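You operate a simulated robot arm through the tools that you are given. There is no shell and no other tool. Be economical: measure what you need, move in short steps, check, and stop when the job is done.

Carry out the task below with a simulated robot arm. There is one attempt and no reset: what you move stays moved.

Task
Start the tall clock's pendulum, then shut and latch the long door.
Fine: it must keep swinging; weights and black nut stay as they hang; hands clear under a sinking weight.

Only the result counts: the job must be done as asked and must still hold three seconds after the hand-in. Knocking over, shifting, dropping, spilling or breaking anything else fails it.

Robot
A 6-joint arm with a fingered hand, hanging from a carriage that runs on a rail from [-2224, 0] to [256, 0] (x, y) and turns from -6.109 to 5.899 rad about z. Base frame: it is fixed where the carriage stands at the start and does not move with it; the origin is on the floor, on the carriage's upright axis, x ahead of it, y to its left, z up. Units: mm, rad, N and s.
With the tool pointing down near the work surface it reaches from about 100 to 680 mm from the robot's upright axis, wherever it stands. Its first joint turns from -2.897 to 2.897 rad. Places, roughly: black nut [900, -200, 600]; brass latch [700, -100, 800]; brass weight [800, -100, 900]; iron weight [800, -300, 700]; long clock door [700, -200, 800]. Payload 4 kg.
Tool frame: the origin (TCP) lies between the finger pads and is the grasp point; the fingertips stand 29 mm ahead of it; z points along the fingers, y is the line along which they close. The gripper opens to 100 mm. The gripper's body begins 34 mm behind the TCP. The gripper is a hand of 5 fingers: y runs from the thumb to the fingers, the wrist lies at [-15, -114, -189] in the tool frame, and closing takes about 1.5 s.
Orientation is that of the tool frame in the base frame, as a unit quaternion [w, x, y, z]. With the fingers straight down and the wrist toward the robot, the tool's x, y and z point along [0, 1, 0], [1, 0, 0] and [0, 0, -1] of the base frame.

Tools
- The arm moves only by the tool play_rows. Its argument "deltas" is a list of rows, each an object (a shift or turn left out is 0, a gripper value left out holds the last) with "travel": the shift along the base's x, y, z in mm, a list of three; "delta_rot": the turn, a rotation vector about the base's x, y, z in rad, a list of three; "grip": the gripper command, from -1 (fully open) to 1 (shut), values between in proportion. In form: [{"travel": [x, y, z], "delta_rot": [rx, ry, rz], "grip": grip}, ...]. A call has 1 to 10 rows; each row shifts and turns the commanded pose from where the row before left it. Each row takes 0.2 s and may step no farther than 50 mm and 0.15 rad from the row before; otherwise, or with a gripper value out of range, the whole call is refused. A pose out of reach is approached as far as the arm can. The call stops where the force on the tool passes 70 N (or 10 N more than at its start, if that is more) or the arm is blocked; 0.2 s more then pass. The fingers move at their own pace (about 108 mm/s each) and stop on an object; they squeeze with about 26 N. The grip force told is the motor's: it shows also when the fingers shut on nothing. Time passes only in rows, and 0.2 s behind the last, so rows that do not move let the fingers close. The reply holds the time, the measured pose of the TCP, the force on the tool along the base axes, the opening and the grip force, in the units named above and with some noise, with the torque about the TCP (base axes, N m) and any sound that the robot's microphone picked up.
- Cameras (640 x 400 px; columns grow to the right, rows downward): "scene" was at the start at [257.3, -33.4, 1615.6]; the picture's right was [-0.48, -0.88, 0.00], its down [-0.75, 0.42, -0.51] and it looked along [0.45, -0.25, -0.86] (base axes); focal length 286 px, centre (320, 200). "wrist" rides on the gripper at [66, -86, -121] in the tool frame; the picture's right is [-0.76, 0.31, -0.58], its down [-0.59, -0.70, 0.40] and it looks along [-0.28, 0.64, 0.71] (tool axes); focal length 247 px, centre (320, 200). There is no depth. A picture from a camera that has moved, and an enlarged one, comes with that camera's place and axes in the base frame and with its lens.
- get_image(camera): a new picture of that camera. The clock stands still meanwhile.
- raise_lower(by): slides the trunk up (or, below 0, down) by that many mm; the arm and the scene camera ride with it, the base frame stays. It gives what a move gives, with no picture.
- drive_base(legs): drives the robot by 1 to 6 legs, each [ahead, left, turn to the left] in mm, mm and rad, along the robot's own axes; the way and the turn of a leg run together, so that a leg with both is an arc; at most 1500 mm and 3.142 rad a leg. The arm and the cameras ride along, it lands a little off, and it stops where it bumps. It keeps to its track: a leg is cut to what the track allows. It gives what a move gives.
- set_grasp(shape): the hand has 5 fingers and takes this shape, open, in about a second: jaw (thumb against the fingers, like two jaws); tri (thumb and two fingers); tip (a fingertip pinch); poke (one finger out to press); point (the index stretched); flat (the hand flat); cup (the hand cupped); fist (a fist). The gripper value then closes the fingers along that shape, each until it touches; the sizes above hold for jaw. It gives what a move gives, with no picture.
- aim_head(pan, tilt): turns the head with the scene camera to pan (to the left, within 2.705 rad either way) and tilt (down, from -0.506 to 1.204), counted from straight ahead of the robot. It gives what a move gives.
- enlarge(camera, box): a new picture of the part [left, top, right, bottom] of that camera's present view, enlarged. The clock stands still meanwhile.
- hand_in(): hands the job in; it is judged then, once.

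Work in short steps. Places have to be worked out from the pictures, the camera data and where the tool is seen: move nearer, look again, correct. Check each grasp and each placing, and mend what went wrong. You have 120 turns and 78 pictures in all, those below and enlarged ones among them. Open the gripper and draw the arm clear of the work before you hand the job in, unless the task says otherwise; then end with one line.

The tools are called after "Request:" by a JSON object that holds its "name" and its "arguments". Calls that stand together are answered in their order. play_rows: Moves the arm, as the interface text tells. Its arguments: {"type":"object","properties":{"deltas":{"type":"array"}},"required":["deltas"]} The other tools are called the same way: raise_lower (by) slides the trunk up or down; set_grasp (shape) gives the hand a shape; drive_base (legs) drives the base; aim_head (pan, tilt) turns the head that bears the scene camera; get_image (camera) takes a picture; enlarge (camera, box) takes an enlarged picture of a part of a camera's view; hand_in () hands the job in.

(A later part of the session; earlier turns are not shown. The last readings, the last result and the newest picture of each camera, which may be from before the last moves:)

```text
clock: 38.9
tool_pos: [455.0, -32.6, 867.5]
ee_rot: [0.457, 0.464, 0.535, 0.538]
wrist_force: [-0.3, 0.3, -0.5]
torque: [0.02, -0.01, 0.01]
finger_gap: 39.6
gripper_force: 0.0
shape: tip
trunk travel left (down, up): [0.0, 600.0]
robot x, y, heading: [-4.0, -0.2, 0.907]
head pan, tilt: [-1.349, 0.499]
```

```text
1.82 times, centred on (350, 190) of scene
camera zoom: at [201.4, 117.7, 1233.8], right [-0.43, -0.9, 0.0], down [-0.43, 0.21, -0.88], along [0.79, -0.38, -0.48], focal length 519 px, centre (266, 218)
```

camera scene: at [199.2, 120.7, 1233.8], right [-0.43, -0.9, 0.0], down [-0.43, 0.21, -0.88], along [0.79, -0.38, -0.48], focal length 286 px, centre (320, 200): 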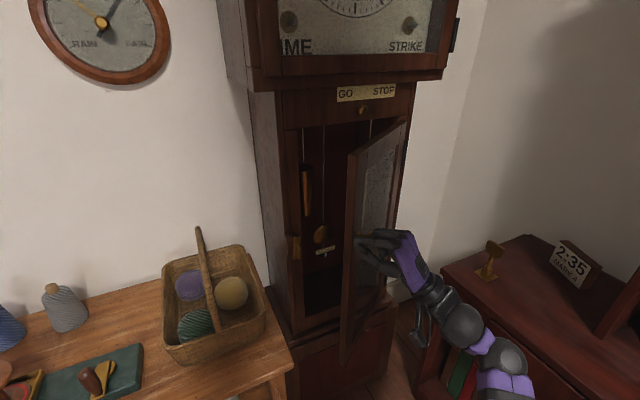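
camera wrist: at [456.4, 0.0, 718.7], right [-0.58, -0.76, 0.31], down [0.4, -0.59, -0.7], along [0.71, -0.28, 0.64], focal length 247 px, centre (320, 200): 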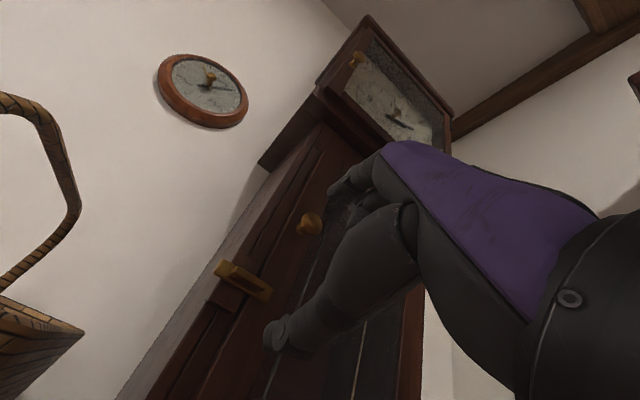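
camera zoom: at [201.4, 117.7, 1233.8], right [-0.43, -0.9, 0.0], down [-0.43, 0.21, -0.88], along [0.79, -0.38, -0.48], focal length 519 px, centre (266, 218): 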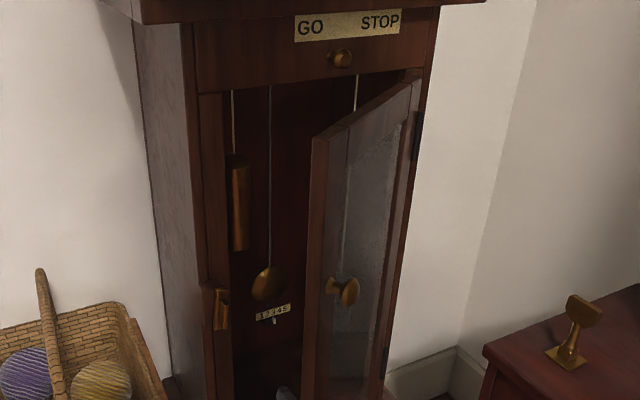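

Door at ~0.58 rad. I go in past its edge and sweep the hand to the right to push it wider.

Request:
{"name": "play_rows", "arguments": {"deltas": [{"travel": [45, -5, 0], "delta_rot": [0, 0, -0.07]}, {"travel": [45, -5, 0], "delta_rot": [0, 0, -0.07]}, {"travel": [45, 0, 0]}, {"travel": [0, -25, 0]}, {"travel": [0, -25, 0]}, {"travel": [0, -25, 0]}, {"travel": [0, -25, 0]}, {"travel": [0, -20, 0]}, {"travel": [0, -20, 0]}]}}

Request:
{"name": "get_image", "arguments": {"camera": "scene"}}

```text
clock: 40.4
tool_pos: [587.3, -103.1, 869.1]
ee_rot: [0.49, 0.484, 0.513, 0.512]
wrist_force: [-12.3, 18.0, -11.1]
torque: [0.1, -0.57, -0.87]
finger_gap: 40.1
gripper_force: 0.2
shape: tip
trunk travel left (down, up): [0.0, 600.0]
robot x, y, heading: [-3.7, -0.6, 0.906]
head pan, tilt: [-1.349, 0.499]
stopped in row 7: the force on the tool passed its limit at 80 N (the readings are from after the stop); the commanded pose is now the measured one
```

```text
38 pictures are left
camera scene: at [199.6, 118.0, 1233.2], right [-0.43, -0.9, 0.0], down [-0.43, 0.2, -0.88], along [0.79, -0.37, -0.48], focal length 286 px, centre (320, 200)
```

scene: 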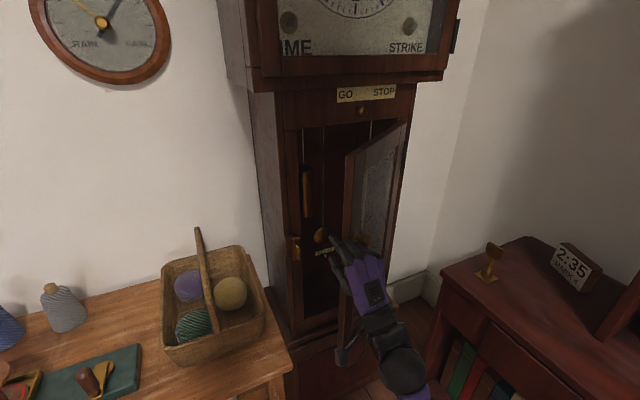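

The curled knuckles caught the door's edge. I back off left, straighten all fingers (jaw), raise a bit, and try with the fingers behind the door panel.

Request:
{"name": "play_rows", "arguments": {"deltas": [{"travel": [-20, 30, 20]}, {"travel": [-20, 30, 20], "delta_rot": [0, 0, -0.08]}, {"delta_rot": [0, 0, -0.1]}]}}

Request:
{"name": "set_grasp", "arguments": {"shape": "jaw"}}

Request:
{"name": "play_rows", "arguments": {"deltas": [{"travel": [30, 0, 0], "delta_rot": [0, 0, -0.1]}, {"travel": [40, 0, 0], "delta_rot": [0, 0, -0.1]}, {"travel": [30, -10, 0]}, {"travel": [0, -15, 0]}, {"travel": [0, -15, 0]}]}}

Request:
{"name": "enlarge", "arguments": {"camera": "scene", "box": [260, 100, 440, 320]}}

```text
clock: 41.2
tool_pos: [549.9, -49.3, 911.3]
ee_rot: [0.537, 0.531, 0.463, 0.465]
wrist_force: [-0.4, 0.3, -0.2]
torque: [0.03, 0.01, -0.05]
finger_gap: 39.8
gripper_force: 0.0
shape: tip
trunk travel left (down, up): [0.0, 600.0]
robot x, y, heading: [-4.0, -5.0, 0.909]
head pan, tilt: [-1.349, 0.499]
```

```text
clock: 42.1
tool_pos: [549.3, -48.5, 912.2]
ee_rot: [0.536, 0.531, 0.463, 0.465]
wrist_force: [0.0, -1.1, -0.2]
torque: [0.04, -0.02, 0.04]
finger_gap: 99.7
gripper_force: 0.0
shape: jaw
trunk travel left (down, up): [0.0, 600.0]
robot x, y, heading: [-0.3, -2.6, 0.908]
head pan, tilt: [-1.349, 0.499]
```

```text
clock: 43.3
tool_pos: [650.0, -87.8, 912.6]
ee_rot: [0.581, 0.574, 0.407, 0.408]
wrist_force: [-0.7, 0.4, 0.3]
torque: [-0.01, 0.0, 0.03]
finger_gap: 99.9
gripper_force: 0.1
shape: jaw
trunk travel left (down, up): [0.0, 600.0]
robot x, y, heading: [-4.4, -0.3, 0.904]
head pan, tilt: [-1.349, 0.499]
```

```text
1.82 times, centred on (350, 210) of scene
camera zoom: at [201.0, 117.8, 1233.8], right [-0.43, -0.9, 0.0], down [-0.43, 0.2, -0.88], along [0.79, -0.38, -0.48], focal length 519 px, centre (266, 182)
```

zoom: 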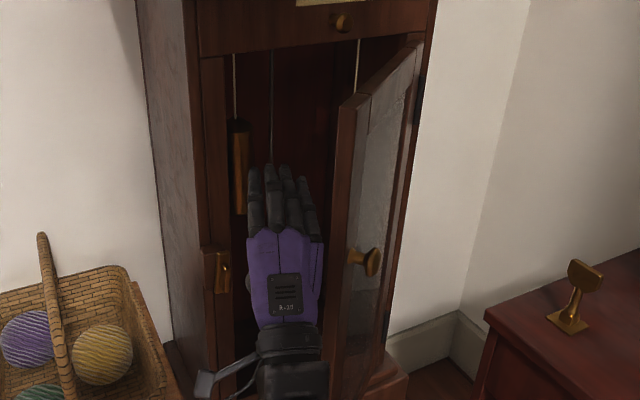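

The fingers are now behind the open door. I sweep right and slightly back.

Request:
{"name": "play_rows", "arguments": {"deltas": [{"travel": [-4, -15, 0]}, {"travel": [-6, -15, 0]}, {"travel": [-6, -15, 0]}, {"travel": [-8, -15, 0]}, {"travel": [-8, -15, 0]}, {"travel": [-8, -15, 0]}, {"travel": [-8, -15, 0]}]}}

Request:
{"name": "get_image", "arguments": {"camera": "scene"}}

```text
clock: 44.9
tool_pos: [600.5, -192.9, 913.1]
ee_rot: [0.581, 0.574, 0.408, 0.409]
wrist_force: [0.0, -0.4, 0.1]
torque: [0.0, 0.02, 0.02]
finger_gap: 99.7
gripper_force: 0.0
shape: jaw
trunk travel left (down, up): [0.0, 600.0]
robot x, y, heading: [-1.5, 3.1, 0.906]
head pan, tilt: [-1.349, 0.499]
```

```text
36 pictures are left
camera scene: at [200.7, 117.8, 1233.8], right [-0.43, -0.9, 0.0], down [-0.43, 0.2, -0.88], along [0.79, -0.38, -0.48], focal length 286 px, centre (320, 200)
```

scene: 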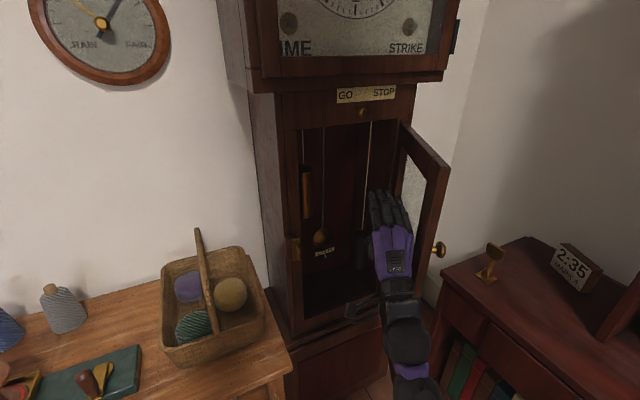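

The door stands wide open. I draw the hand back left and examine the inside.

Request:
{"name": "play_rows", "arguments": {"deltas": [{"travel": [-40, 10, 0]}, {"travel": [-40, 10, 0]}, {"travel": [-20, 0, -30]}]}}

Request:
{"name": "enlarge", "arguments": {"camera": "scene", "box": [290, 200, 390, 310]}}

Request:
{"name": "enlarge", "arguments": {"camera": "scene", "box": [280, 110, 420, 210]}}

```text
clock: 45.7
tool_pos: [499.8, -172.5, 882.1]
ee_rot: [0.581, 0.574, 0.407, 0.408]
wrist_force: [0.5, 0.5, -0.8]
torque: [0.02, 0.01, -0.01]
finger_gap: 100.2
gripper_force: 0.0
shape: jaw
trunk travel left (down, up): [0.0, 600.0]
robot x, y, heading: [-1.5, 2.7, 0.91]
head pan, tilt: [-1.349, 0.499]
```

```text
3.64 times, centred on (340, 255) of scene
camera zoom: at [199.9, 118.3, 1233.7], right [-0.43, -0.9, 0.0], down [-0.43, 0.2, -0.88], along [0.79, -0.38, -0.48], focal length 1038 px, centre (247, 0)
```

zoom: 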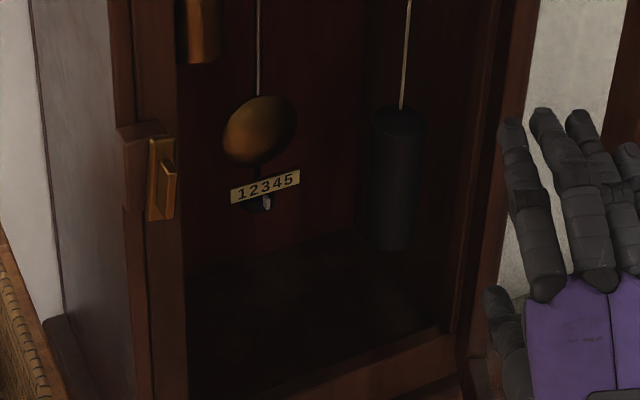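

```text
4.00 times, centred on (350, 160) of scene
camera zoom: at [199.9, 118.3, 1233.7], right [-0.43, -0.9, 0.0], down [-0.43, 0.2, -0.88], along [0.79, -0.38, -0.48], focal length 1142 px, centre (200, 360)
```

zoom: 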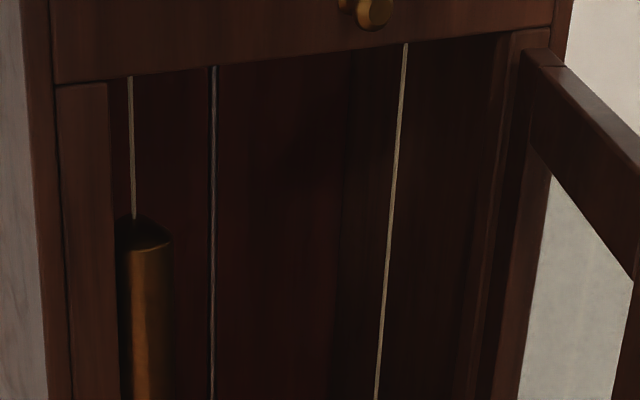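

Bob is about (856,−209,705), disc radius ≈29; brass weight left at z≥820, iron weight right at z≈640–750, y≈−335. I'll nudge the rod above the bob from the right with the index finger. Set the pointing shape and stage in front of the opening.

Request:
{"name": "set_grasp", "arguments": {"shape": "point"}}

Request:
{"name": "play_rows", "arguments": {"deltas": [{"travel": [20, -10, -20], "delta_rot": [0, 0, 0.116]}, {"travel": [20, -15, -20], "delta_rot": [0, 0, 0.116]}, {"travel": [20, -15, -20], "delta_rot": [0, 0, 0.116]}, {"travel": [20, -15, -10]}]}}

Request:
{"name": "enlarge", "arguments": {"camera": "scene", "box": [280, 140, 460, 320]}}

Request:
{"name": "get_image", "arguments": {"camera": "wrist"}}

```text
clock: 46.6
tool_pos: [501.3, -173.3, 883.2]
ee_rot: [0.581, 0.574, 0.408, 0.409]
wrist_force: [0.5, -0.9, 0.0]
torque: [-0.05, 0.04, -0.01]
finger_gap: 93.1
gripper_force: 0.0
shape: point
trunk travel left (down, up): [0.0, 600.0]
robot x, y, heading: [1.7, 0.1, 0.913]
head pan, tilt: [-1.349, 0.499]
```

```text
clock: 47.2
tool_pos: [517.4, -178.4, 864.1]
ee_rot: [0.553, 0.518, 0.456, 0.466]
wrist_force: [-37.7, 22.7, 1.5]
torque: [-0.2, -0.19, -2.03]
finger_gap: 92.9
gripper_force: 0.1
shape: point
trunk travel left (down, up): [0.0, 600.0]
robot x, y, heading: [-3.2, 0.8, 0.909]
head pan, tilt: [-1.349, 0.499]
stopped in row 2: the force on the tool passed its limit at 81 N (the readings are from after the stop); the commanded pose is now the measured one
```

```text
2.22 times, centred on (370, 230) of scene
camera zoom: at [194.7, 121.0, 1233.0], right [-0.43, -0.9, 0.0], down [-0.44, 0.21, -0.88], along [0.79, -0.37, -0.48], focal length 634 px, centre (209, 133)
```

zoom: 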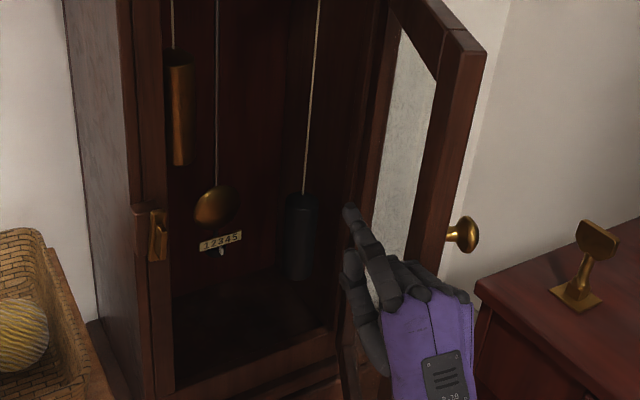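

```text
32 pictures are left
camera wrist: at [411.0, -98.0, 770.8], right [-0.7, -0.65, 0.29], down [0.34, -0.66, -0.67], along [0.63, -0.37, 0.68], focal length 247 px, centre (320, 200)
```

wrist: 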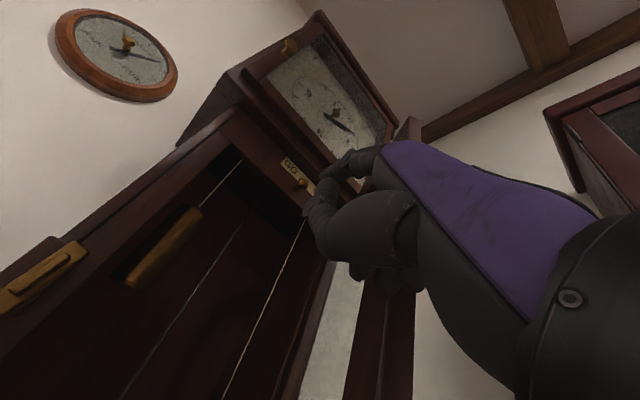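

The curled fingers touched the door's edge; the door stands only at about 70°. I back left, go behind the panel and push it wider.

Request:
{"name": "play_rows", "arguments": {"deltas": [{"travel": [-10, 35, 0]}, {"travel": [35, 20, 0], "delta_rot": [0, 0, -0.1]}, {"travel": [45, 0, 0], "delta_rot": [0, 0, -0.1]}, {"travel": [35, -15, 0]}, {"travel": [0, -25, 0]}, {"travel": [0, -25, 0]}, {"travel": [-5, -20, 0]}, {"travel": [-5, -20, 0]}, {"travel": [-5, -20, 0]}]}}

Request:
{"name": "play_rows", "arguments": {"deltas": [{"travel": [-5, -15, 0]}, {"travel": [-5, -15, 0]}, {"travel": [-5, -15, 0]}]}}

Request:
{"name": "get_image", "arguments": {"camera": "scene"}}

```text
clock: 49.2
tool_pos: [617.3, -257.2, 863.0]
ee_rot: [0.596, 0.565, 0.401, 0.407]
wrist_force: [0.0, 0.4, 0.2]
torque: [-0.02, 0.02, -0.01]
finger_gap: 93.1
gripper_force: 0.0
shape: point
trunk travel left (down, up): [0.0, 600.0]
robot x, y, heading: [-4.2, 2.2, 0.911]
head pan, tilt: [-1.349, 0.499]
```

```text
clock: 50.0
tool_pos: [602.2, -300.8, 862.8]
ee_rot: [0.596, 0.565, 0.401, 0.407]
wrist_force: [0.2, 0.1, 0.7]
torque: [-0.02, 0.01, 0.01]
finger_gap: 93.0
gripper_force: 0.2
shape: point
trunk travel left (down, up): [0.0, 600.0]
robot x, y, heading: [-1.6, -1.6, 0.909]
head pan, tilt: [-1.349, 0.499]
```

```text
31 pictures are left
camera scene: at [200.0, 117.8, 1233.8], right [-0.43, -0.9, 0.0], down [-0.43, 0.2, -0.88], along [0.79, -0.38, -0.48], focal length 286 px, centre (320, 200)
```

scene: 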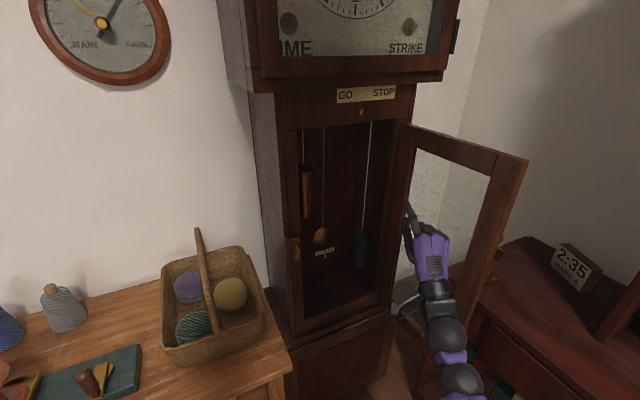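

Door is past 90° now. Refined: rod at ≈(860,−211), iron weight's cord ≈(772,−295), brass weight ≈(790,−126, z>820). I'll go in from the left with the index at z≈785, slightly yawed, and push the rod to the right. Stage first in front of the opening.

Request:
{"name": "play_rows", "arguments": {"deltas": [{"travel": [-10, 45, 0], "delta_rot": [0, 0, 0.05]}, {"travel": [0, 45, -25], "delta_rot": [0, 0, 0.05]}, {"travel": [0, 36, -30], "delta_rot": [0, 0, 0.05]}, {"travel": [20, 0, -40]}, {"travel": [30, 0, -33]}, {"travel": [35, 0, 0]}, {"travel": [35, 0, 0]}, {"travel": [35, 0, 0]}]}}

Request:
{"name": "enlarge", "arguments": {"camera": "scene", "box": [270, 150, 430, 310]}}

Request:
{"name": "get_image", "arguments": {"camera": "wrist"}}

```text
refused: row 2 steps farther than a row can; nothing moved
```

```text
2.50 times, centred on (350, 230) of scene
camera zoom: at [200.0, 117.8, 1233.8], right [-0.43, -0.9, 0.0], down [-0.43, 0.2, -0.88], along [0.79, -0.38, -0.48], focal length 714 px, centre (245, 125)
```

zoom: 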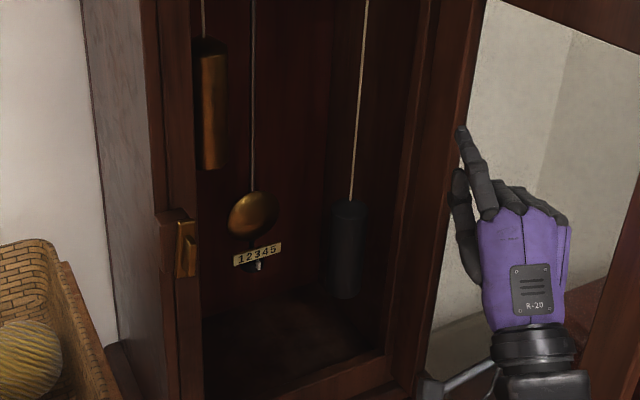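

```text
29 pictures are left
camera wrist: at [513.3, -200.7, 771.4], right [-0.81, -0.5, 0.3], down [0.19, -0.71, -0.68], along [0.55, -0.49, 0.68], focal length 247 px, centre (320, 200)
```

wrist: 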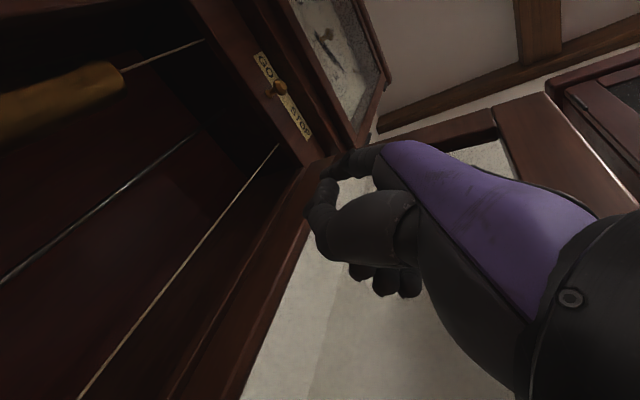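

A row was too long; I repeat with shorter steps.

Request:
{"name": "play_rows", "arguments": {"deltas": [{"travel": [-10, 45, 0], "delta_rot": [0, 0, 0.05]}, {"travel": [0, 42, -20], "delta_rot": [0, 0, 0.05]}, {"travel": [0, 38, -25], "delta_rot": [0, 0, 0.05]}, {"travel": [20, 1, -40]}, {"travel": [25, 0, -40]}, {"travel": [35, 0, 0]}, {"travel": [35, 0, 0]}, {"travel": [30, 0, 0]}]}}

```text
clock: 51.8
tool_pos: [739.7, -175.5, 739.0]
ee_rot: [0.565, 0.533, 0.441, 0.451]
wrist_force: [0.4, 0.6, 0.2]
torque: [0.01, 0.03, 0.03]
finger_gap: 92.9
gripper_force: 0.1
shape: point
trunk travel left (down, up): [0.0, 600.0]
robot x, y, heading: [-2.3, 0.9, 0.908]
head pan, tilt: [-1.349, 0.499]
```

The fingertip is at x≈768, no contact. I look before going deeper.

Request:
{"name": "enlarge", "arguments": {"camera": "scene", "box": [270, 150, 430, 310]}}

Request:
{"name": "get_image", "arguments": {"camera": "wrist"}}

```text
2.50 times, centred on (350, 230) of scene
camera zoom: at [201.3, 118.0, 1234.1], right [-0.43, -0.9, 0.0], down [-0.43, 0.2, -0.88], along [0.79, -0.38, -0.48], focal length 714 px, centre (245, 125)
```

zoom: 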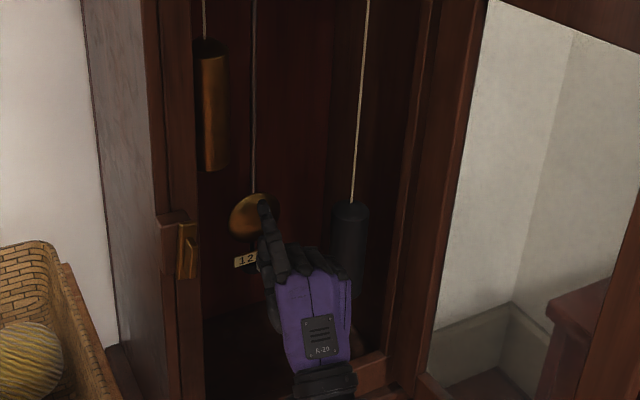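

```text
27 pictures are left
camera wrist: at [637.3, -88.4, 647.2], right [-0.73, -0.62, 0.29], down [0.3, -0.68, -0.67], along [0.61, -0.4, 0.68], focal length 247 px, centre (320, 200)
```

wrist: 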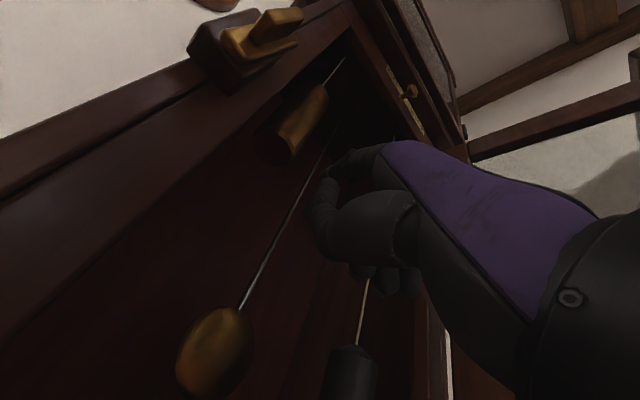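

The bob also fits x≈875–885. The finger is clear on the left of the rod; I advance carefully another 95 mm.

Request:
{"name": "play_rows", "arguments": {"deltas": [{"travel": [25, 2, 0]}, {"travel": [25, 2, 0]}, {"travel": [25, 0, 0]}, {"travel": [20, 0, 0]}]}}

Request:
{"name": "enlarge", "arguments": {"camera": "wrist", "box": [140, 60, 460, 400]}}

Request:
{"name": "enlarge", "arguments": {"camera": "scene", "box": [290, 190, 390, 290]}}

```text
clock: 52.8
tool_pos: [780.8, -165.9, 754.0]
ee_rot: [0.563, 0.533, 0.442, 0.451]
wrist_force: [0.3, 0.3, -0.5]
torque: [-0.03, 0.02, -0.04]
finger_gap: 93.2
gripper_force: 0.1
shape: point
out of reach, approached as far as the arm can: row 2, 3, 4
trunk travel left (down, up): [0.0, 600.0]
robot x, y, heading: [-4.7, 4.7, 0.909]
head pan, tilt: [-1.349, 0.499]
```

```text
1.18 times, centred on (300, 230) of wrist
camera zoom: at [677.3, -80.1, 663.2], right [-0.73, -0.62, 0.3], down [0.3, -0.68, -0.68], along [0.62, -0.41, 0.68], focal length 291 px, centre (344, 165)
```

zoom: 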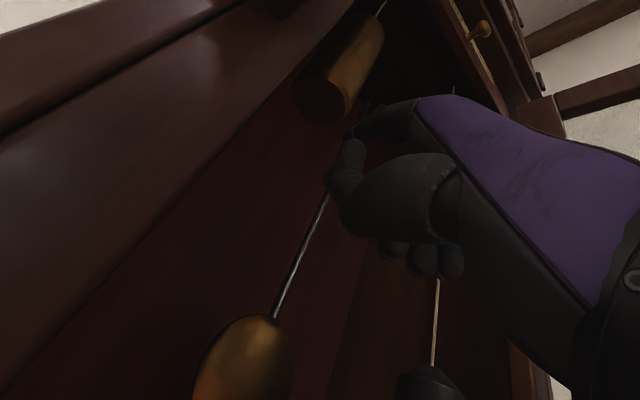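

```text
4.00 times, centred on (340, 240) of scene
camera zoom: at [199.7, 118.2, 1233.8], right [-0.43, -0.9, 0.0], down [-0.43, 0.2, -0.88], along [0.79, -0.37, -0.48], focal length 1142 px, centre (240, 40)
```

zoom: 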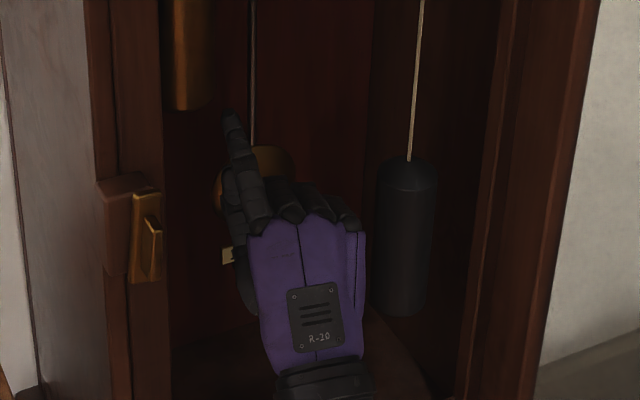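

The arm is at its reach. I draw back out a little, drive the carriage 100 mm ahead, and re-enter.

Request:
{"name": "play_rows", "arguments": {"deltas": [{"travel": [-40, -3, -6]}, {"travel": [-40, -3, -6]}, {"travel": [-40, 0, -6]}]}}

Request:
{"name": "drive_base", "arguments": {"legs": [[61, -79, 0]]}}

```text
clock: 53.6
tool_pos: [658.4, -171.7, 734.6]
ee_rot: [0.562, 0.534, 0.443, 0.45]
wrist_force: [-0.7, -0.2, -0.6]
torque: [0.01, 0.01, 0.0]
finger_gap: 92.8
gripper_force: 0.0
shape: point
trunk travel left (down, up): [0.0, 600.0]
robot x, y, heading: [-3.3, 0.2, 0.905]
head pan, tilt: [-1.349, 0.499]
```

```text
clock: 54.7
tool_pos: [760.4, -170.9, 737.2]
ee_rot: [0.563, 0.533, 0.442, 0.451]
wrist_force: [-0.1, 0.4, 0.6]
torque: [0.01, -0.01, -0.01]
finger_gap: 93.2
gripper_force: 0.1
shape: point
trunk travel left (down, up): [0.0, 600.0]
robot x, y, heading: [99.4, 0.9, 0.913]
head pan, tilt: [-1.349, 0.499]
```

Now re-enter to x≈860.

Request:
{"name": "play_rows", "arguments": {"deltas": [{"travel": [25, 0, -2]}, {"travel": [25, 0, -2]}, {"travel": [25, 0, 0]}, {"travel": [20, 0, 0]}]}}

Request:
{"name": "enlarge", "arguments": {"camera": "wrist", "box": [140, 60, 460, 400]}}

Request:
{"name": "enlarge", "arguments": {"camera": "scene", "box": [290, 210, 410, 330]}}

```text
clock: 55.7
tool_pos: [849.2, -170.4, 731.6]
ee_rot: [0.562, 0.533, 0.443, 0.452]
wrist_force: [-23.2, 0.1, 10.5]
torque: [1.0, 3.19, 2.01]
finger_gap: 0.0
gripper_force: 0.0
shape: point
trunk travel left (down, up): [0.0, 600.0]
robot x, y, heading: [96.6, -1.7, 0.909]
head pan, tilt: [-1.349, 0.499]
```

```text
1.18 times, centred on (300, 230) of wrist
camera zoom: at [746.8, -84.7, 639.7], right [-0.73, -0.62, 0.29], down [0.3, -0.67, -0.68], along [0.62, -0.4, 0.67], focal length 291 px, centre (344, 165)
```

zoom: 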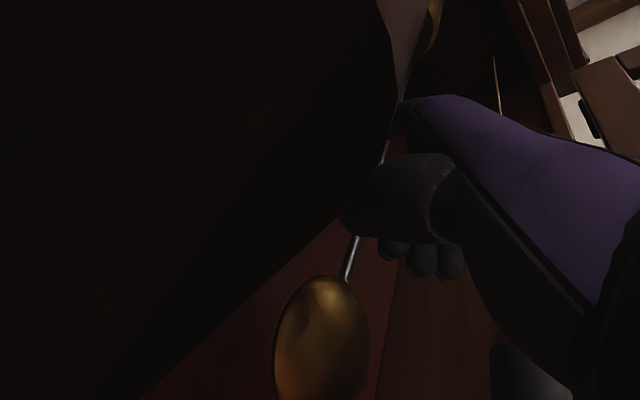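

```text
3.33 times, centred on (350, 270) of scene
camera zoom: at [295.8, 118.2, 1233.4], right [-0.43, -0.9, 0.0], down [-0.44, 0.2, -0.88], along [0.79, -0.37, -0.48], focal length 952 px, centre (220, -33)
```

zoom: 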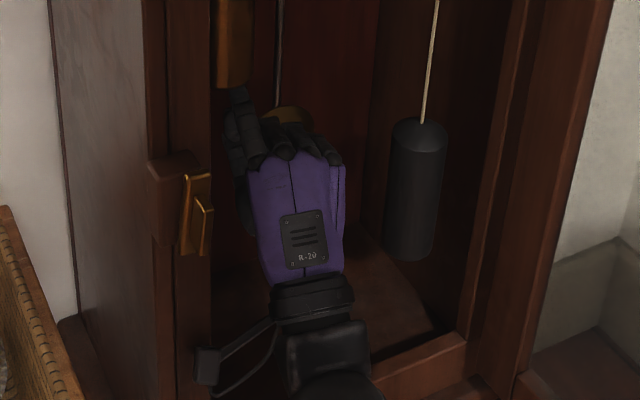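

The camera bracket touched the left stile (23 N). I back off, straighten the yaw and re-enter a little further right.

Request:
{"name": "play_rows", "arguments": {"deltas": [{"travel": [-25, -3, 0]}, {"travel": [-15, 0, 0], "delta_rot": [0, 0, 0.1]}, {"travel": [0, 0, 0], "delta_rot": [0, 0, 0.09]}]}}

Request:
{"name": "play_rows", "arguments": {"deltas": [{"travel": [20, 0, 0]}, {"travel": [20, 0, 0]}, {"travel": [10, 0, 0]}]}}

Request:
{"name": "enlarge", "arguments": {"camera": "scene", "box": [290, 210, 410, 330]}}

```text
clock: 56.5
tool_pos: [814.2, -174.5, 732.3]
ee_rot: [0.518, 0.488, 0.491, 0.503]
wrist_force: [0.4, 0.0, -0.9]
torque: [-0.02, -0.01, 0.0]
finger_gap: 0.0
gripper_force: 0.2
shape: point
trunk travel left (down, up): [0.0, 600.0]
robot x, y, heading: [95.8, 3.3, 0.911]
head pan, tilt: [-1.349, 0.499]
```

```text
clock: 57.3
tool_pos: [840.7, -176.2, 733.9]
ee_rot: [0.518, 0.489, 0.49, 0.502]
wrist_force: [0.1, 0.2, -0.3]
torque: [0.01, 0.0, 0.0]
finger_gap: 0.1
gripper_force: 0.0
shape: point
out of reach, approached as far as the arm can: row 2, 3
trunk travel left (down, up): [0.0, 600.0]
robot x, y, heading: [94.6, -0.0, 0.912]
head pan, tilt: [-1.349, 0.499]
```

```text
3.33 times, centred on (350, 270) of scene
camera zoom: at [299.5, 118.2, 1233.9], right [-0.43, -0.9, 0.0], down [-0.43, 0.2, -0.88], along [0.79, -0.37, -0.48], focal length 952 px, centre (220, -33)
```

zoom: 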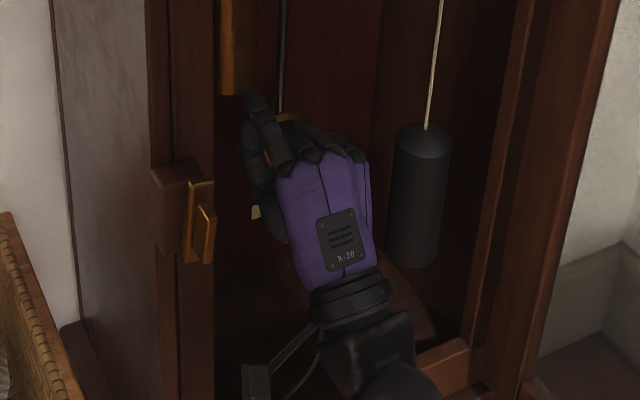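

Nearly there; the arm is at reach again. I creep the carriage 22 mm ahead.

Request:
{"name": "drive_base", "arguments": {"legs": [[13.5, -17.4, 0]]}}

Request:
{"name": "enlarge", "arguments": {"camera": "wrist", "box": [140, 60, 460, 400]}}

```text
clock: 58.1
tool_pos: [864.4, -175.2, 735.1]
ee_rot: [0.518, 0.488, 0.49, 0.502]
wrist_force: [0.7, 0.3, 0.5]
torque: [0.02, -0.01, 0.0]
finger_gap: 0.0
gripper_force: 0.1
shape: point
trunk travel left (down, up): [0.0, 600.0]
robot x, y, heading: [117.0, 1.3, 0.91]
head pan, tilt: [-1.349, 0.499]
```

```text
1.18 times, centred on (300, 230) of wrist
camera zoom: at [746.7, -109.4, 644.0], right [-0.6, -0.74, 0.3], down [0.42, -0.61, -0.68], along [0.68, -0.28, 0.68], focal length 291 px, centre (344, 165)
```

zoom: 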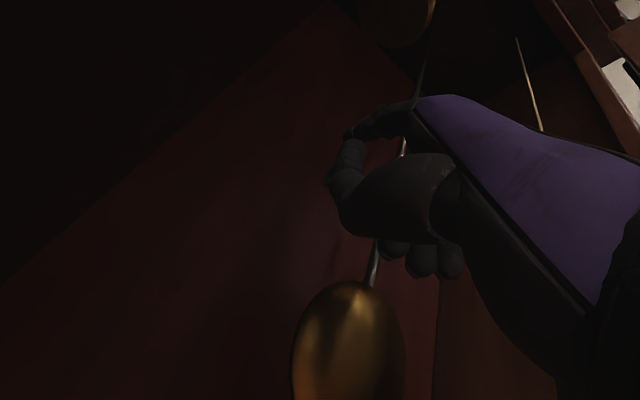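

The finger is left of the rod with ~18 mm gap, but the palm has only ~18 mm to the iron weight. So I push mainly by yawing the hand about its palm: contact, a brisk short stroke right, then retreat left and out.

Request:
{"name": "play_rows", "arguments": {"deltas": [{"travel": [0, -14, 0], "delta_rot": [0, 0, -0.1]}, {"travel": [0, -20, 0], "delta_rot": [0, 0, -0.15]}, {"travel": [-25, 30, 0], "delta_rot": [0, 0, 0.15]}, {"travel": [-45, 8, 0], "delta_rot": [0, 0, 0.1]}, {"travel": [-48, 0, 0]}, {"travel": [-48, 0, 0]}, {"travel": [-48, 0, 0]}, {"travel": [-40, 0, 0]}]}}

Request:
{"name": "enlarge", "arguments": {"camera": "scene", "box": [280, 170, 420, 330]}}

```text
clock: 59.9
tool_pos: [606.3, -170.0, 735.4]
ee_rot: [0.518, 0.489, 0.491, 0.502]
wrist_force: [0.2, 0.2, 0.3]
torque: [0.02, -0.02, 0.0]
finger_gap: 0.1
gripper_force: 0.1
shape: point
trunk travel left (down, up): [0.0, 600.0]
robot x, y, heading: [120.9, -1.2, 0.913]
head pan, tilt: [-1.349, 0.499]
```

```text
2.50 times, centred on (350, 250) of scene
camera zoom: at [320.1, 118.6, 1233.7], right [-0.43, -0.9, 0.0], down [-0.43, 0.2, -0.88], along [0.79, -0.37, -0.48], focal length 714 px, centre (245, 75)
```

zoom: 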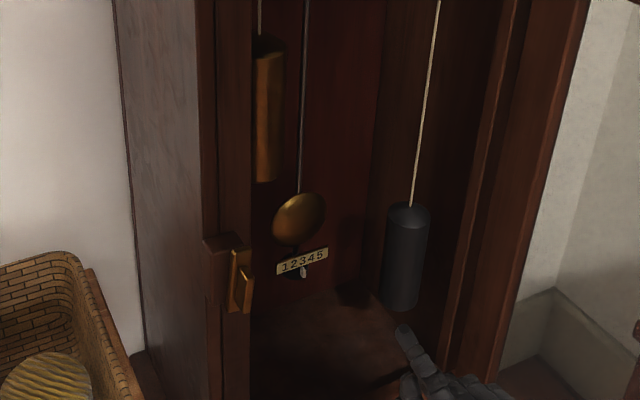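

Clear of the case. I wait a moment and compare the bob's position.

Request:
{"name": "play_rows", "arguments": {"deltas": [{"travel": [0, 0, 0]}, {"travel": [0, 0, 0]}]}}

Request:
{"name": "enlarge", "arguments": {"camera": "scene", "box": [280, 170, 420, 330]}}

```text
clock: 60.5
tool_pos: [608.4, -170.4, 735.9]
ee_rot: [0.519, 0.488, 0.49, 0.502]
wrist_force: [0.6, -0.2, -0.1]
torque: [0.0, 0.0, 0.02]
finger_gap: 0.0
gripper_force: 0.0
shape: point
trunk travel left (down, up): [0.0, 600.0]
robot x, y, heading: [116.5, 0.2, 0.911]
head pan, tilt: [-1.349, 0.499]
```

```text
2.50 times, centred on (350, 250) of scene
camera zoom: at [321.1, 118.3, 1233.9], right [-0.43, -0.9, 0.0], down [-0.43, 0.2, -0.88], along [0.79, -0.37, -0.48], focal length 714 px, centre (245, 75)
```

zoom: 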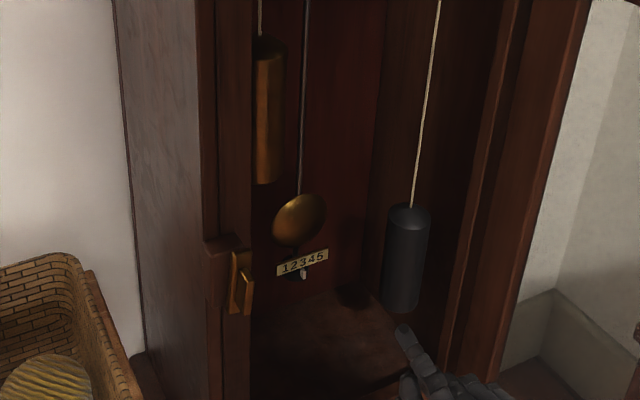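

No swing and no tick. Perhaps the GO/STOP knob brakes it; I enlarge that knob now that the door is open.

Request:
{"name": "enlarge", "arguments": {"camera": "scene", "box": [320, 40, 440, 130]}}

```text
4.44 times, centred on (380, 85) of scene
camera zoom: at [321.1, 118.3, 1233.9], right [-0.43, -0.9, 0.0], down [-0.43, 0.2, -0.88], along [0.79, -0.37, -0.48], focal length 1269 px, centre (53, 711)
```

zoom: 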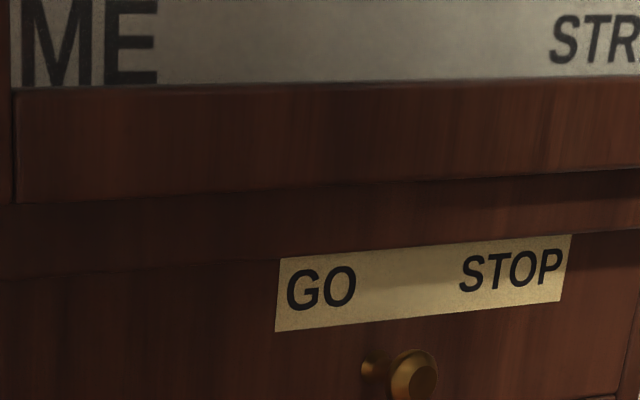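

Better triangulation now puts the bob at (890,−218,683), so the fingertip (≈884) fell just short. Iron weight ≈(801,−309), brass ≈(800,−130, z>825). I drive 50 mm ahead and go deeper before repeating the stroke.

Request:
{"name": "drive_base", "arguments": {"legs": [[30.6, -39.5, 0]]}}

Request:
{"name": "play_rows", "arguments": {"deltas": [{"travel": [45, -3, 0]}, {"travel": [45, -3, 0]}, {"travel": [45, 0, 0]}, {"travel": [45, 0, 0]}, {"travel": [30, 0, 0]}, {"travel": [18, 0, 0]}]}}

Request:
{"name": "enlarge", "arguments": {"camera": "scene", "box": [280, 200, 420, 340]}}

```text
clock: 61.4
tool_pos: [659.9, -171.1, 736.6]
ee_rot: [0.519, 0.488, 0.49, 0.502]
wrist_force: [0.2, 0.1, -0.1]
torque: [-0.02, 0.03, 0.01]
finger_gap: 0.1
gripper_force: 0.1
shape: point
trunk travel left (down, up): [0.0, 600.0]
robot x, y, heading: [168.3, 1.5, 0.908]
head pan, tilt: [-1.349, 0.499]
```

```text
clock: 62.8
tool_pos: [887.1, -176.0, 738.7]
ee_rot: [0.518, 0.489, 0.49, 0.502]
wrist_force: [0.6, -0.1, -0.4]
torque: [-0.01, 0.01, -0.01]
finger_gap: 0.0
gripper_force: 0.0
shape: point
trunk travel left (down, up): [0.0, 600.0]
robot x, y, heading: [167.3, 0.0, 0.906]
head pan, tilt: [-1.349, 0.499]
```

```text
2.86 times, centred on (350, 270) of scene
camera zoom: at [371.0, 118.4, 1233.9], right [-0.43, -0.9, 0.0], down [-0.43, 0.2, -0.88], along [0.79, -0.37, -0.48], focal length 816 px, centre (234, 0)
```

zoom: 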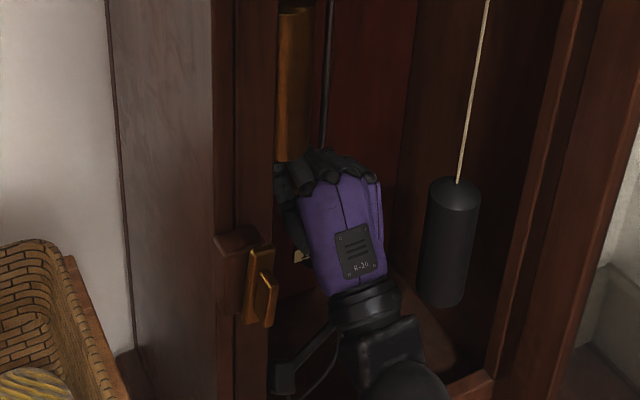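

Plenty of room to the iron weight. Now the stroke to the right, then retreat left and out.

Request:
{"name": "play_rows", "arguments": {"deltas": [{"travel": [0, -14, 0], "delta_rot": [0, 0, -0.12]}, {"travel": [0, -14, 0], "delta_rot": [0, 0, -0.12]}, {"travel": [0, -22, 0]}, {"travel": [-25, 35, 0], "delta_rot": [0, 0, 0.12]}, {"travel": [-46, 10, 0], "delta_rot": [0, 0, 0.12]}, {"travel": [-48, 0, 0]}, {"travel": [-48, 0, 0]}, {"travel": [-48, 0, 0]}]}}

Request:
{"name": "enlarge", "arguments": {"camera": "scene", "box": [280, 200, 420, 340]}}

```text
clock: 64.6
tool_pos: [669.2, -181.6, 734.3]
ee_rot: [0.517, 0.489, 0.491, 0.502]
wrist_force: [-0.6, 0.2, 0.7]
torque: [-0.01, 0.0, -0.01]
finger_gap: 93.3
gripper_force: 0.1
shape: point
trunk travel left (down, up): [0.0, 600.0]
robot x, y, heading: [164.0, -0.2, 0.913]
head pan, tilt: [-1.349, 0.499]
```

```text
2.86 times, centred on (350, 270) of scene
camera zoom: at [369.2, 118.9, 1233.6], right [-0.43, -0.9, 0.0], down [-0.43, 0.2, -0.88], along [0.79, -0.37, -0.48], focal length 816 px, centre (234, 0)
```

zoom: 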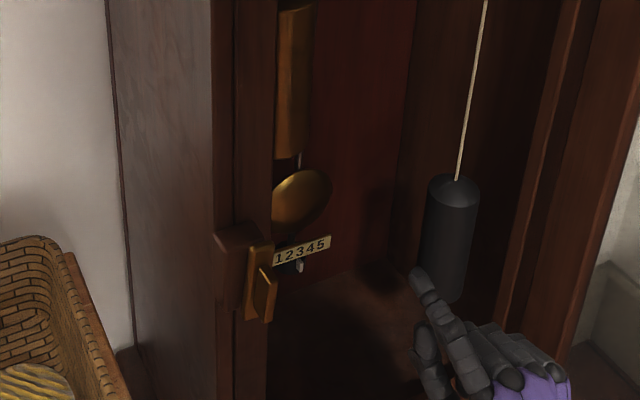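

The bob has moved left: it swings. I wait and watch for ticking and swing.

Request:
{"name": "play_rows", "arguments": {"deltas": [{"travel": [-30, 0, 0]}, {}, {}]}}

Request:
{"name": "enlarge", "arguments": {"camera": "scene", "box": [280, 200, 420, 340]}}

Request:
{"name": "play_rows", "arguments": {"deltas": [{}, {}, {}, {}, {}, {}, {}, {}, {}, {}]}}

Request:
{"name": "enlarge", "arguments": {"camera": "scene", "box": [280, 200, 420, 340]}}

```text
clock: 65.4
tool_pos: [639.4, -182.7, 734.8]
ee_rot: [0.517, 0.489, 0.491, 0.502]
wrist_force: [0.4, 0.0, 0.0]
torque: [0.01, 0.0, -0.04]
finger_gap: 93.1
gripper_force: 0.0
shape: point
trunk travel left (down, up): [0.0, 600.0]
robot x, y, heading: [168.6, -0.7, 0.912]
head pan, tilt: [-1.349, 0.499]
```

```text
2.86 times, centred on (350, 270) of scene
camera zoom: at [370.0, 118.6, 1233.8], right [-0.43, -0.9, 0.0], down [-0.43, 0.2, -0.88], along [0.79, -0.37, -0.48], focal length 816 px, centre (234, 0)
```

zoom: 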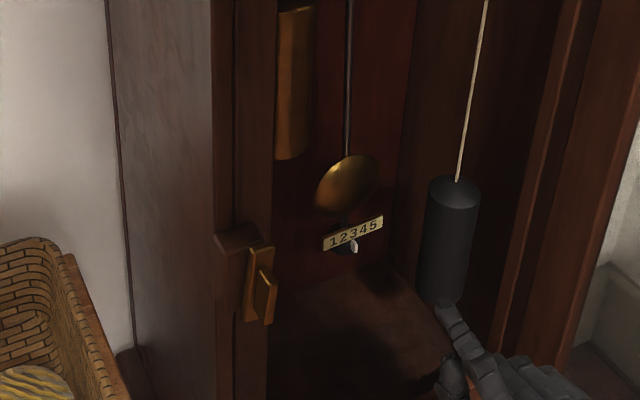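

```text
clock: 67.6
tool_pos: [640.9, -182.2, 735.2]
ee_rot: [0.518, 0.489, 0.49, 0.502]
wrist_force: [0.5, -1.1, 0.5]
torque: [-0.02, 0.0, 0.0]
finger_gap: 93.3
gripper_force: 0.1
shape: point
trunk travel left (down, up): [0.0, 600.0]
robot x, y, heading: [166.8, -1.5, 0.912]
head pan, tilt: [-1.349, 0.499]
```

```text
2.86 times, centred on (350, 270) of scene
camera zoom: at [370.5, 118.4, 1233.8], right [-0.43, -0.9, 0.0], down [-0.43, 0.2, -0.88], along [0.79, -0.37, -0.48], focal length 816 px, centre (234, 0)
```

zoom: 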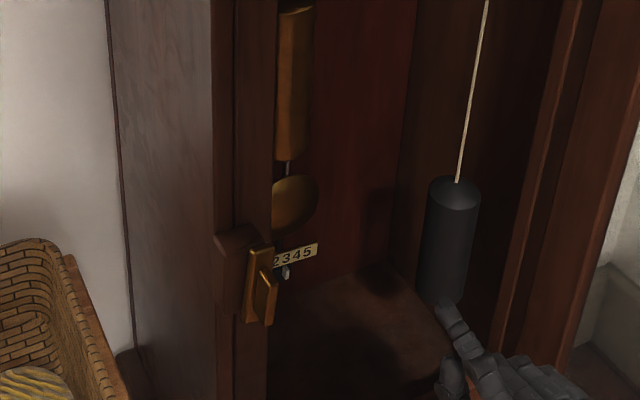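

The pendulum swings widely (bob moves ±30 px on the picture). Now the door: I withdraw, raise the trunk 150 mm so the elbow stays clear of the right-hand cabinet, then check the view.

Request:
{"name": "play_rows", "arguments": {"deltas": [{"travel": [-45, 5, 0]}, {"travel": [-45, 5, 0]}, {"travel": [-45, 0, 0]}, {"travel": [-45, 0, 0]}, {"travel": [-45, 0, 0]}, {"travel": [-25, 0, 0]}]}}

Request:
{"name": "raise_lower", "arguments": {"by": 150}}

Request:
{"name": "aim_head", "arguments": {"pan": -1.7, "tilt": 0.75}}

Request:
{"name": "get_image", "arguments": {"camera": "scene"}}

```text
clock: 69.0
tool_pos: [411.6, -177.4, 749.0]
ee_rot: [0.518, 0.488, 0.49, 0.503]
wrist_force: [-0.2, 0.3, -0.8]
torque: [-0.04, -0.02, 0.01]
finger_gap: 93.0
gripper_force: 0.1
shape: point
out of reach, approached as far as the arm can: row 5, 6
trunk travel left (down, up): [0.0, 600.0]
robot x, y, heading: [170.0, 0.4, 0.912]
head pan, tilt: [-1.349, 0.499]
```

```text
clock: 70.8
tool_pos: [411.3, -176.4, 898.6]
ee_rot: [0.517, 0.488, 0.491, 0.503]
wrist_force: [0.6, 0.1, -0.5]
torque: [0.01, 0.01, -0.01]
finger_gap: 93.1
gripper_force: 0.0
shape: point
trunk travel left (down, up): [-150.0, 450.0]
robot x, y, heading: [165.0, 0.8, 0.903]
head pan, tilt: [-1.349, 0.499]
```

```text
clock: 71.6
tool_pos: [412.3, -176.8, 898.5]
ee_rot: [0.518, 0.489, 0.49, 0.503]
wrist_force: [-0.2, -0.2, -0.3]
torque: [0.0, -0.02, 0.03]
finger_gap: 93.2
gripper_force: 0.0
shape: point
trunk travel left (down, up): [-150.0, 450.0]
robot x, y, heading: [169.4, 3.3, 0.909]
head pan, tilt: [-1.7, 0.75]
```

```text
13 pictures are left
camera scene: at [346.5, 98.3, 1361.9], right [-0.71, -0.7, 0.0], down [-0.48, 0.48, -0.73], along [0.52, -0.52, -0.68], focal length 286 px, centre (320, 200)
```

scene: 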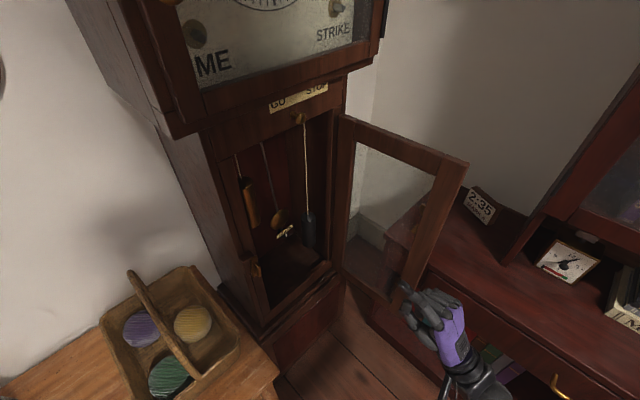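

The door stands at ~95° with its free edge near (454,−366). I go round its edge at z≈985, above the knob and the cabinet, to its outer side.

Request:
{"name": "play_rows", "arguments": {"deltas": [{"travel": [0, -15, 43]}, {"travel": [-10, -25, 40]}, {"travel": [-25, -40, 4]}, {"travel": [-10, -46, 0]}, {"travel": [0, -46, 0], "delta_rot": [0, 0, 0.1]}, {"travel": [0, -46, 0], "delta_rot": [0, 0, 0.1]}, {"travel": [0, -44, 0], "delta_rot": [0, 0, 0.1]}]}}

```text
clock: 73.2
tool_pos: [393.6, -409.8, 1031.6]
ee_rot: [0.438, 0.413, 0.554, 0.575]
wrist_force: [-0.2, -0.4, 0.6]
torque: [0.03, 0.04, -0.03]
finger_gap: 93.2
gripper_force: 0.1
shape: point
out of reach, approached as far as the arm can: row 6, 7
trunk travel left (down, up): [-150.0, 450.0]
robot x, y, heading: [163.2, -2.2, 0.913]
head pan, tilt: [-1.7, 0.75]
```

Slightly off the command, yet free. I lower to ≈990, go forward along the door's outer side and look.

Request:
{"name": "play_rows", "arguments": {"deltas": [{"travel": [25, -13, -20]}, {"travel": [35, -10, -20]}, {"travel": [35, -5, 0]}, {"travel": [20, 0, 0]}]}}

Request:
{"name": "get_image", "arguments": {"camera": "scene"}}

```text
clock: 74.2
tool_pos: [517.2, -422.1, 1008.4]
ee_rot: [0.437, 0.409, 0.558, 0.575]
wrist_force: [0.3, 0.7, 0.5]
torque: [0.01, 0.03, 0.0]
finger_gap: 93.3
gripper_force: 0.1
shape: point
out of reach, approached as far as the arm can: row 1, 2
trunk travel left (down, up): [-150.0, 450.0]
robot x, y, heading: [171.0, -0.0, 0.911]
head pan, tilt: [-1.7, 0.75]
```

```text
12 pictures are left
camera scene: at [346.7, 98.1, 1361.9], right [-0.71, -0.7, 0.0], down [-0.48, 0.48, -0.73], along [0.51, -0.52, -0.68], focal length 286 px, centre (320, 200)
```

scene: 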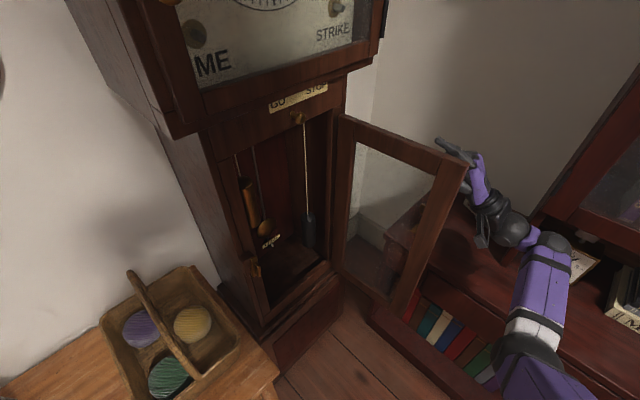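

The hand is well placed on the door's outer side. I sweep along its closing arc.

Request:
{"name": "play_rows", "arguments": {"deltas": [{"travel": [-2, 18, -15]}, {"travel": [-3, 18, -10]}, {"travel": [-3, 25, 0]}, {"travel": [-3, 25, 0]}, {"travel": [6, 29, 0]}, {"travel": [7, 29, 0]}, {"travel": [15, 26, 0]}, {"travel": [15, 26, 0]}, {"travel": [20, 21, 0]}, {"travel": [20, 20, 0]}]}}

Request:
{"name": "get_image", "arguments": {"camera": "scene"}}

```text
clock: 76.4
tool_pos: [588.6, -184.9, 984.4]
ee_rot: [0.437, 0.411, 0.557, 0.574]
wrist_force: [-0.6, -0.1, -0.1]
torque: [0.0, -0.01, -0.01]
finger_gap: 93.0
gripper_force: 0.0
shape: point
trunk travel left (down, up): [-150.0, 450.0]
robot x, y, heading: [164.2, 1.8, 0.905]
head pan, tilt: [-1.7, 0.75]
```

```text
11 pictures are left
camera scene: at [346.6, 98.4, 1361.9], right [-0.71, -0.7, 0.0], down [-0.48, 0.48, -0.73], along [0.51, -0.52, -0.68], focal length 286 px, centre (320, 200)
```

scene: 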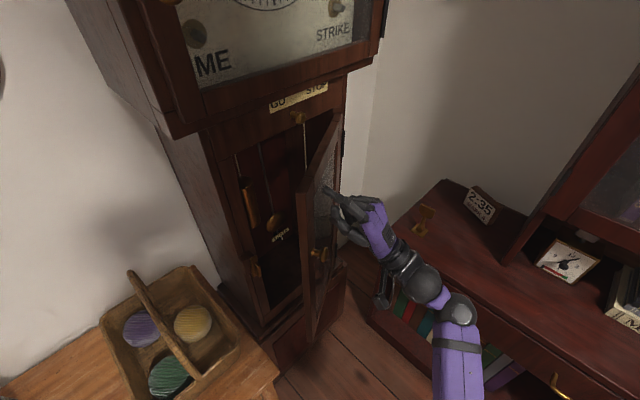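

Door about half closed. I continue pushing toward the stile.

Request:
{"name": "play_rows", "arguments": {"deltas": [{"travel": [20, 12, 0]}, {"travel": [20, 12, 0]}, {"travel": [17, 12, 0]}, {"travel": [14, 10, 0]}, {"travel": [12, 9, 0]}, {"travel": [10, 8, 0]}, {"travel": [6, 0, 0]}]}}

Request:
{"name": "enlarge", "arguments": {"camera": "scene", "box": [190, 70, 430, 310]}}

```text
clock: 78.0
tool_pos: [687.2, -123.2, 984.4]
ee_rot: [0.437, 0.409, 0.558, 0.575]
wrist_force: [0.1, -0.2, 1.4]
torque: [0.02, -0.02, -0.01]
finger_gap: 0.1
gripper_force: 0.2
shape: point
trunk travel left (down, up): [-150.0, 450.0]
robot x, y, heading: [170.9, 1.2, 0.91]
head pan, tilt: [-1.7, 0.75]
```

```text
1.67 times, centred on (310, 190) of scene
camera zoom: at [346.5, 98.3, 1361.9], right [-0.71, -0.7, 0.0], down [-0.48, 0.48, -0.73], along [0.51, -0.52, -0.68], focal length 476 px, centre (337, 217)
```

zoom: 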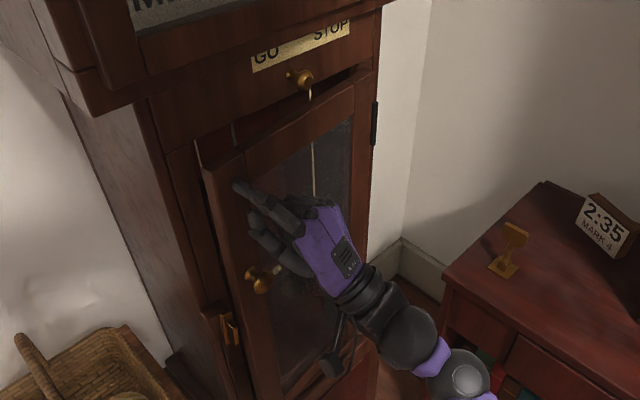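

Still ajar a little; I push straight ahead in small steps until it seats.

Request:
{"name": "play_rows", "arguments": {"deltas": [{"travel": [6, 1, 0]}, {"travel": [6, 1, 0]}, {"travel": [6, 1, 0]}, {"travel": [5, 0, 0]}, {"travel": [5, 0, 0]}]}}

```text
clock: 79.2
tool_pos: [716.1, -119.3, 985.1]
ee_rot: [0.437, 0.409, 0.558, 0.575]
wrist_force: [1.1, 0.8, 0.5]
torque: [0.02, 0.02, 0.02]
finger_gap: 0.0
gripper_force: 0.1
shape: point
trunk travel left (down, up): [-150.0, 450.0]
robot x, y, heading: [166.3, -2.0, 0.91]
head pan, tilt: [-1.7, 0.75]
```

No force though the TCP is at 716; I check the state.

Request:
{"name": "enlarge", "arguments": {"camera": "scene", "box": [190, 70, 430, 310]}}

```text
1.67 times, centred on (310, 190) of scene
camera zoom: at [346.5, 98.3, 1361.9], right [-0.71, -0.7, 0.0], down [-0.48, 0.48, -0.73], along [0.51, -0.52, -0.68], focal length 476 px, centre (337, 217)
```

zoom: 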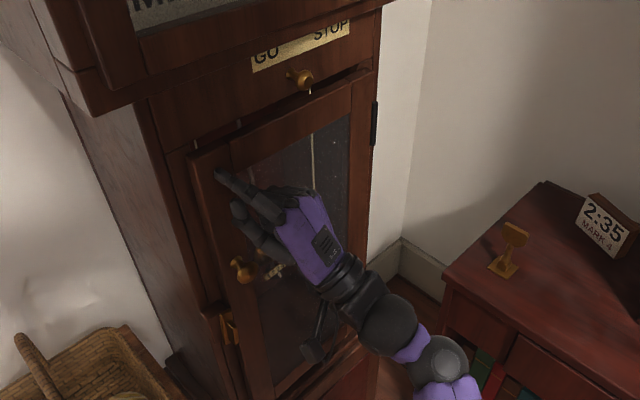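

Almost shut. I push a little further and watch the force.

Request:
{"name": "play_rows", "arguments": {"deltas": [{"travel": [4, 0, 0]}, {"travel": [4, 0, 0]}, {"travel": [4, 0, 0]}, {"travel": [4, 0, 0]}]}}

```text
clock: 80.2
tool_pos: [725.9, -119.7, 981.7]
ee_rot: [0.436, 0.412, 0.558, 0.573]
wrist_force: [-29.2, -7.3, -15.3]
torque: [0.21, -1.97, 0.55]
finger_gap: 0.0
gripper_force: 0.1
shape: point
trunk travel left (down, up): [-150.0, 450.0]
robot x, y, heading: [167.9, -0.8, 0.909]
head pan, tilt: [-1.7, 0.75]
```

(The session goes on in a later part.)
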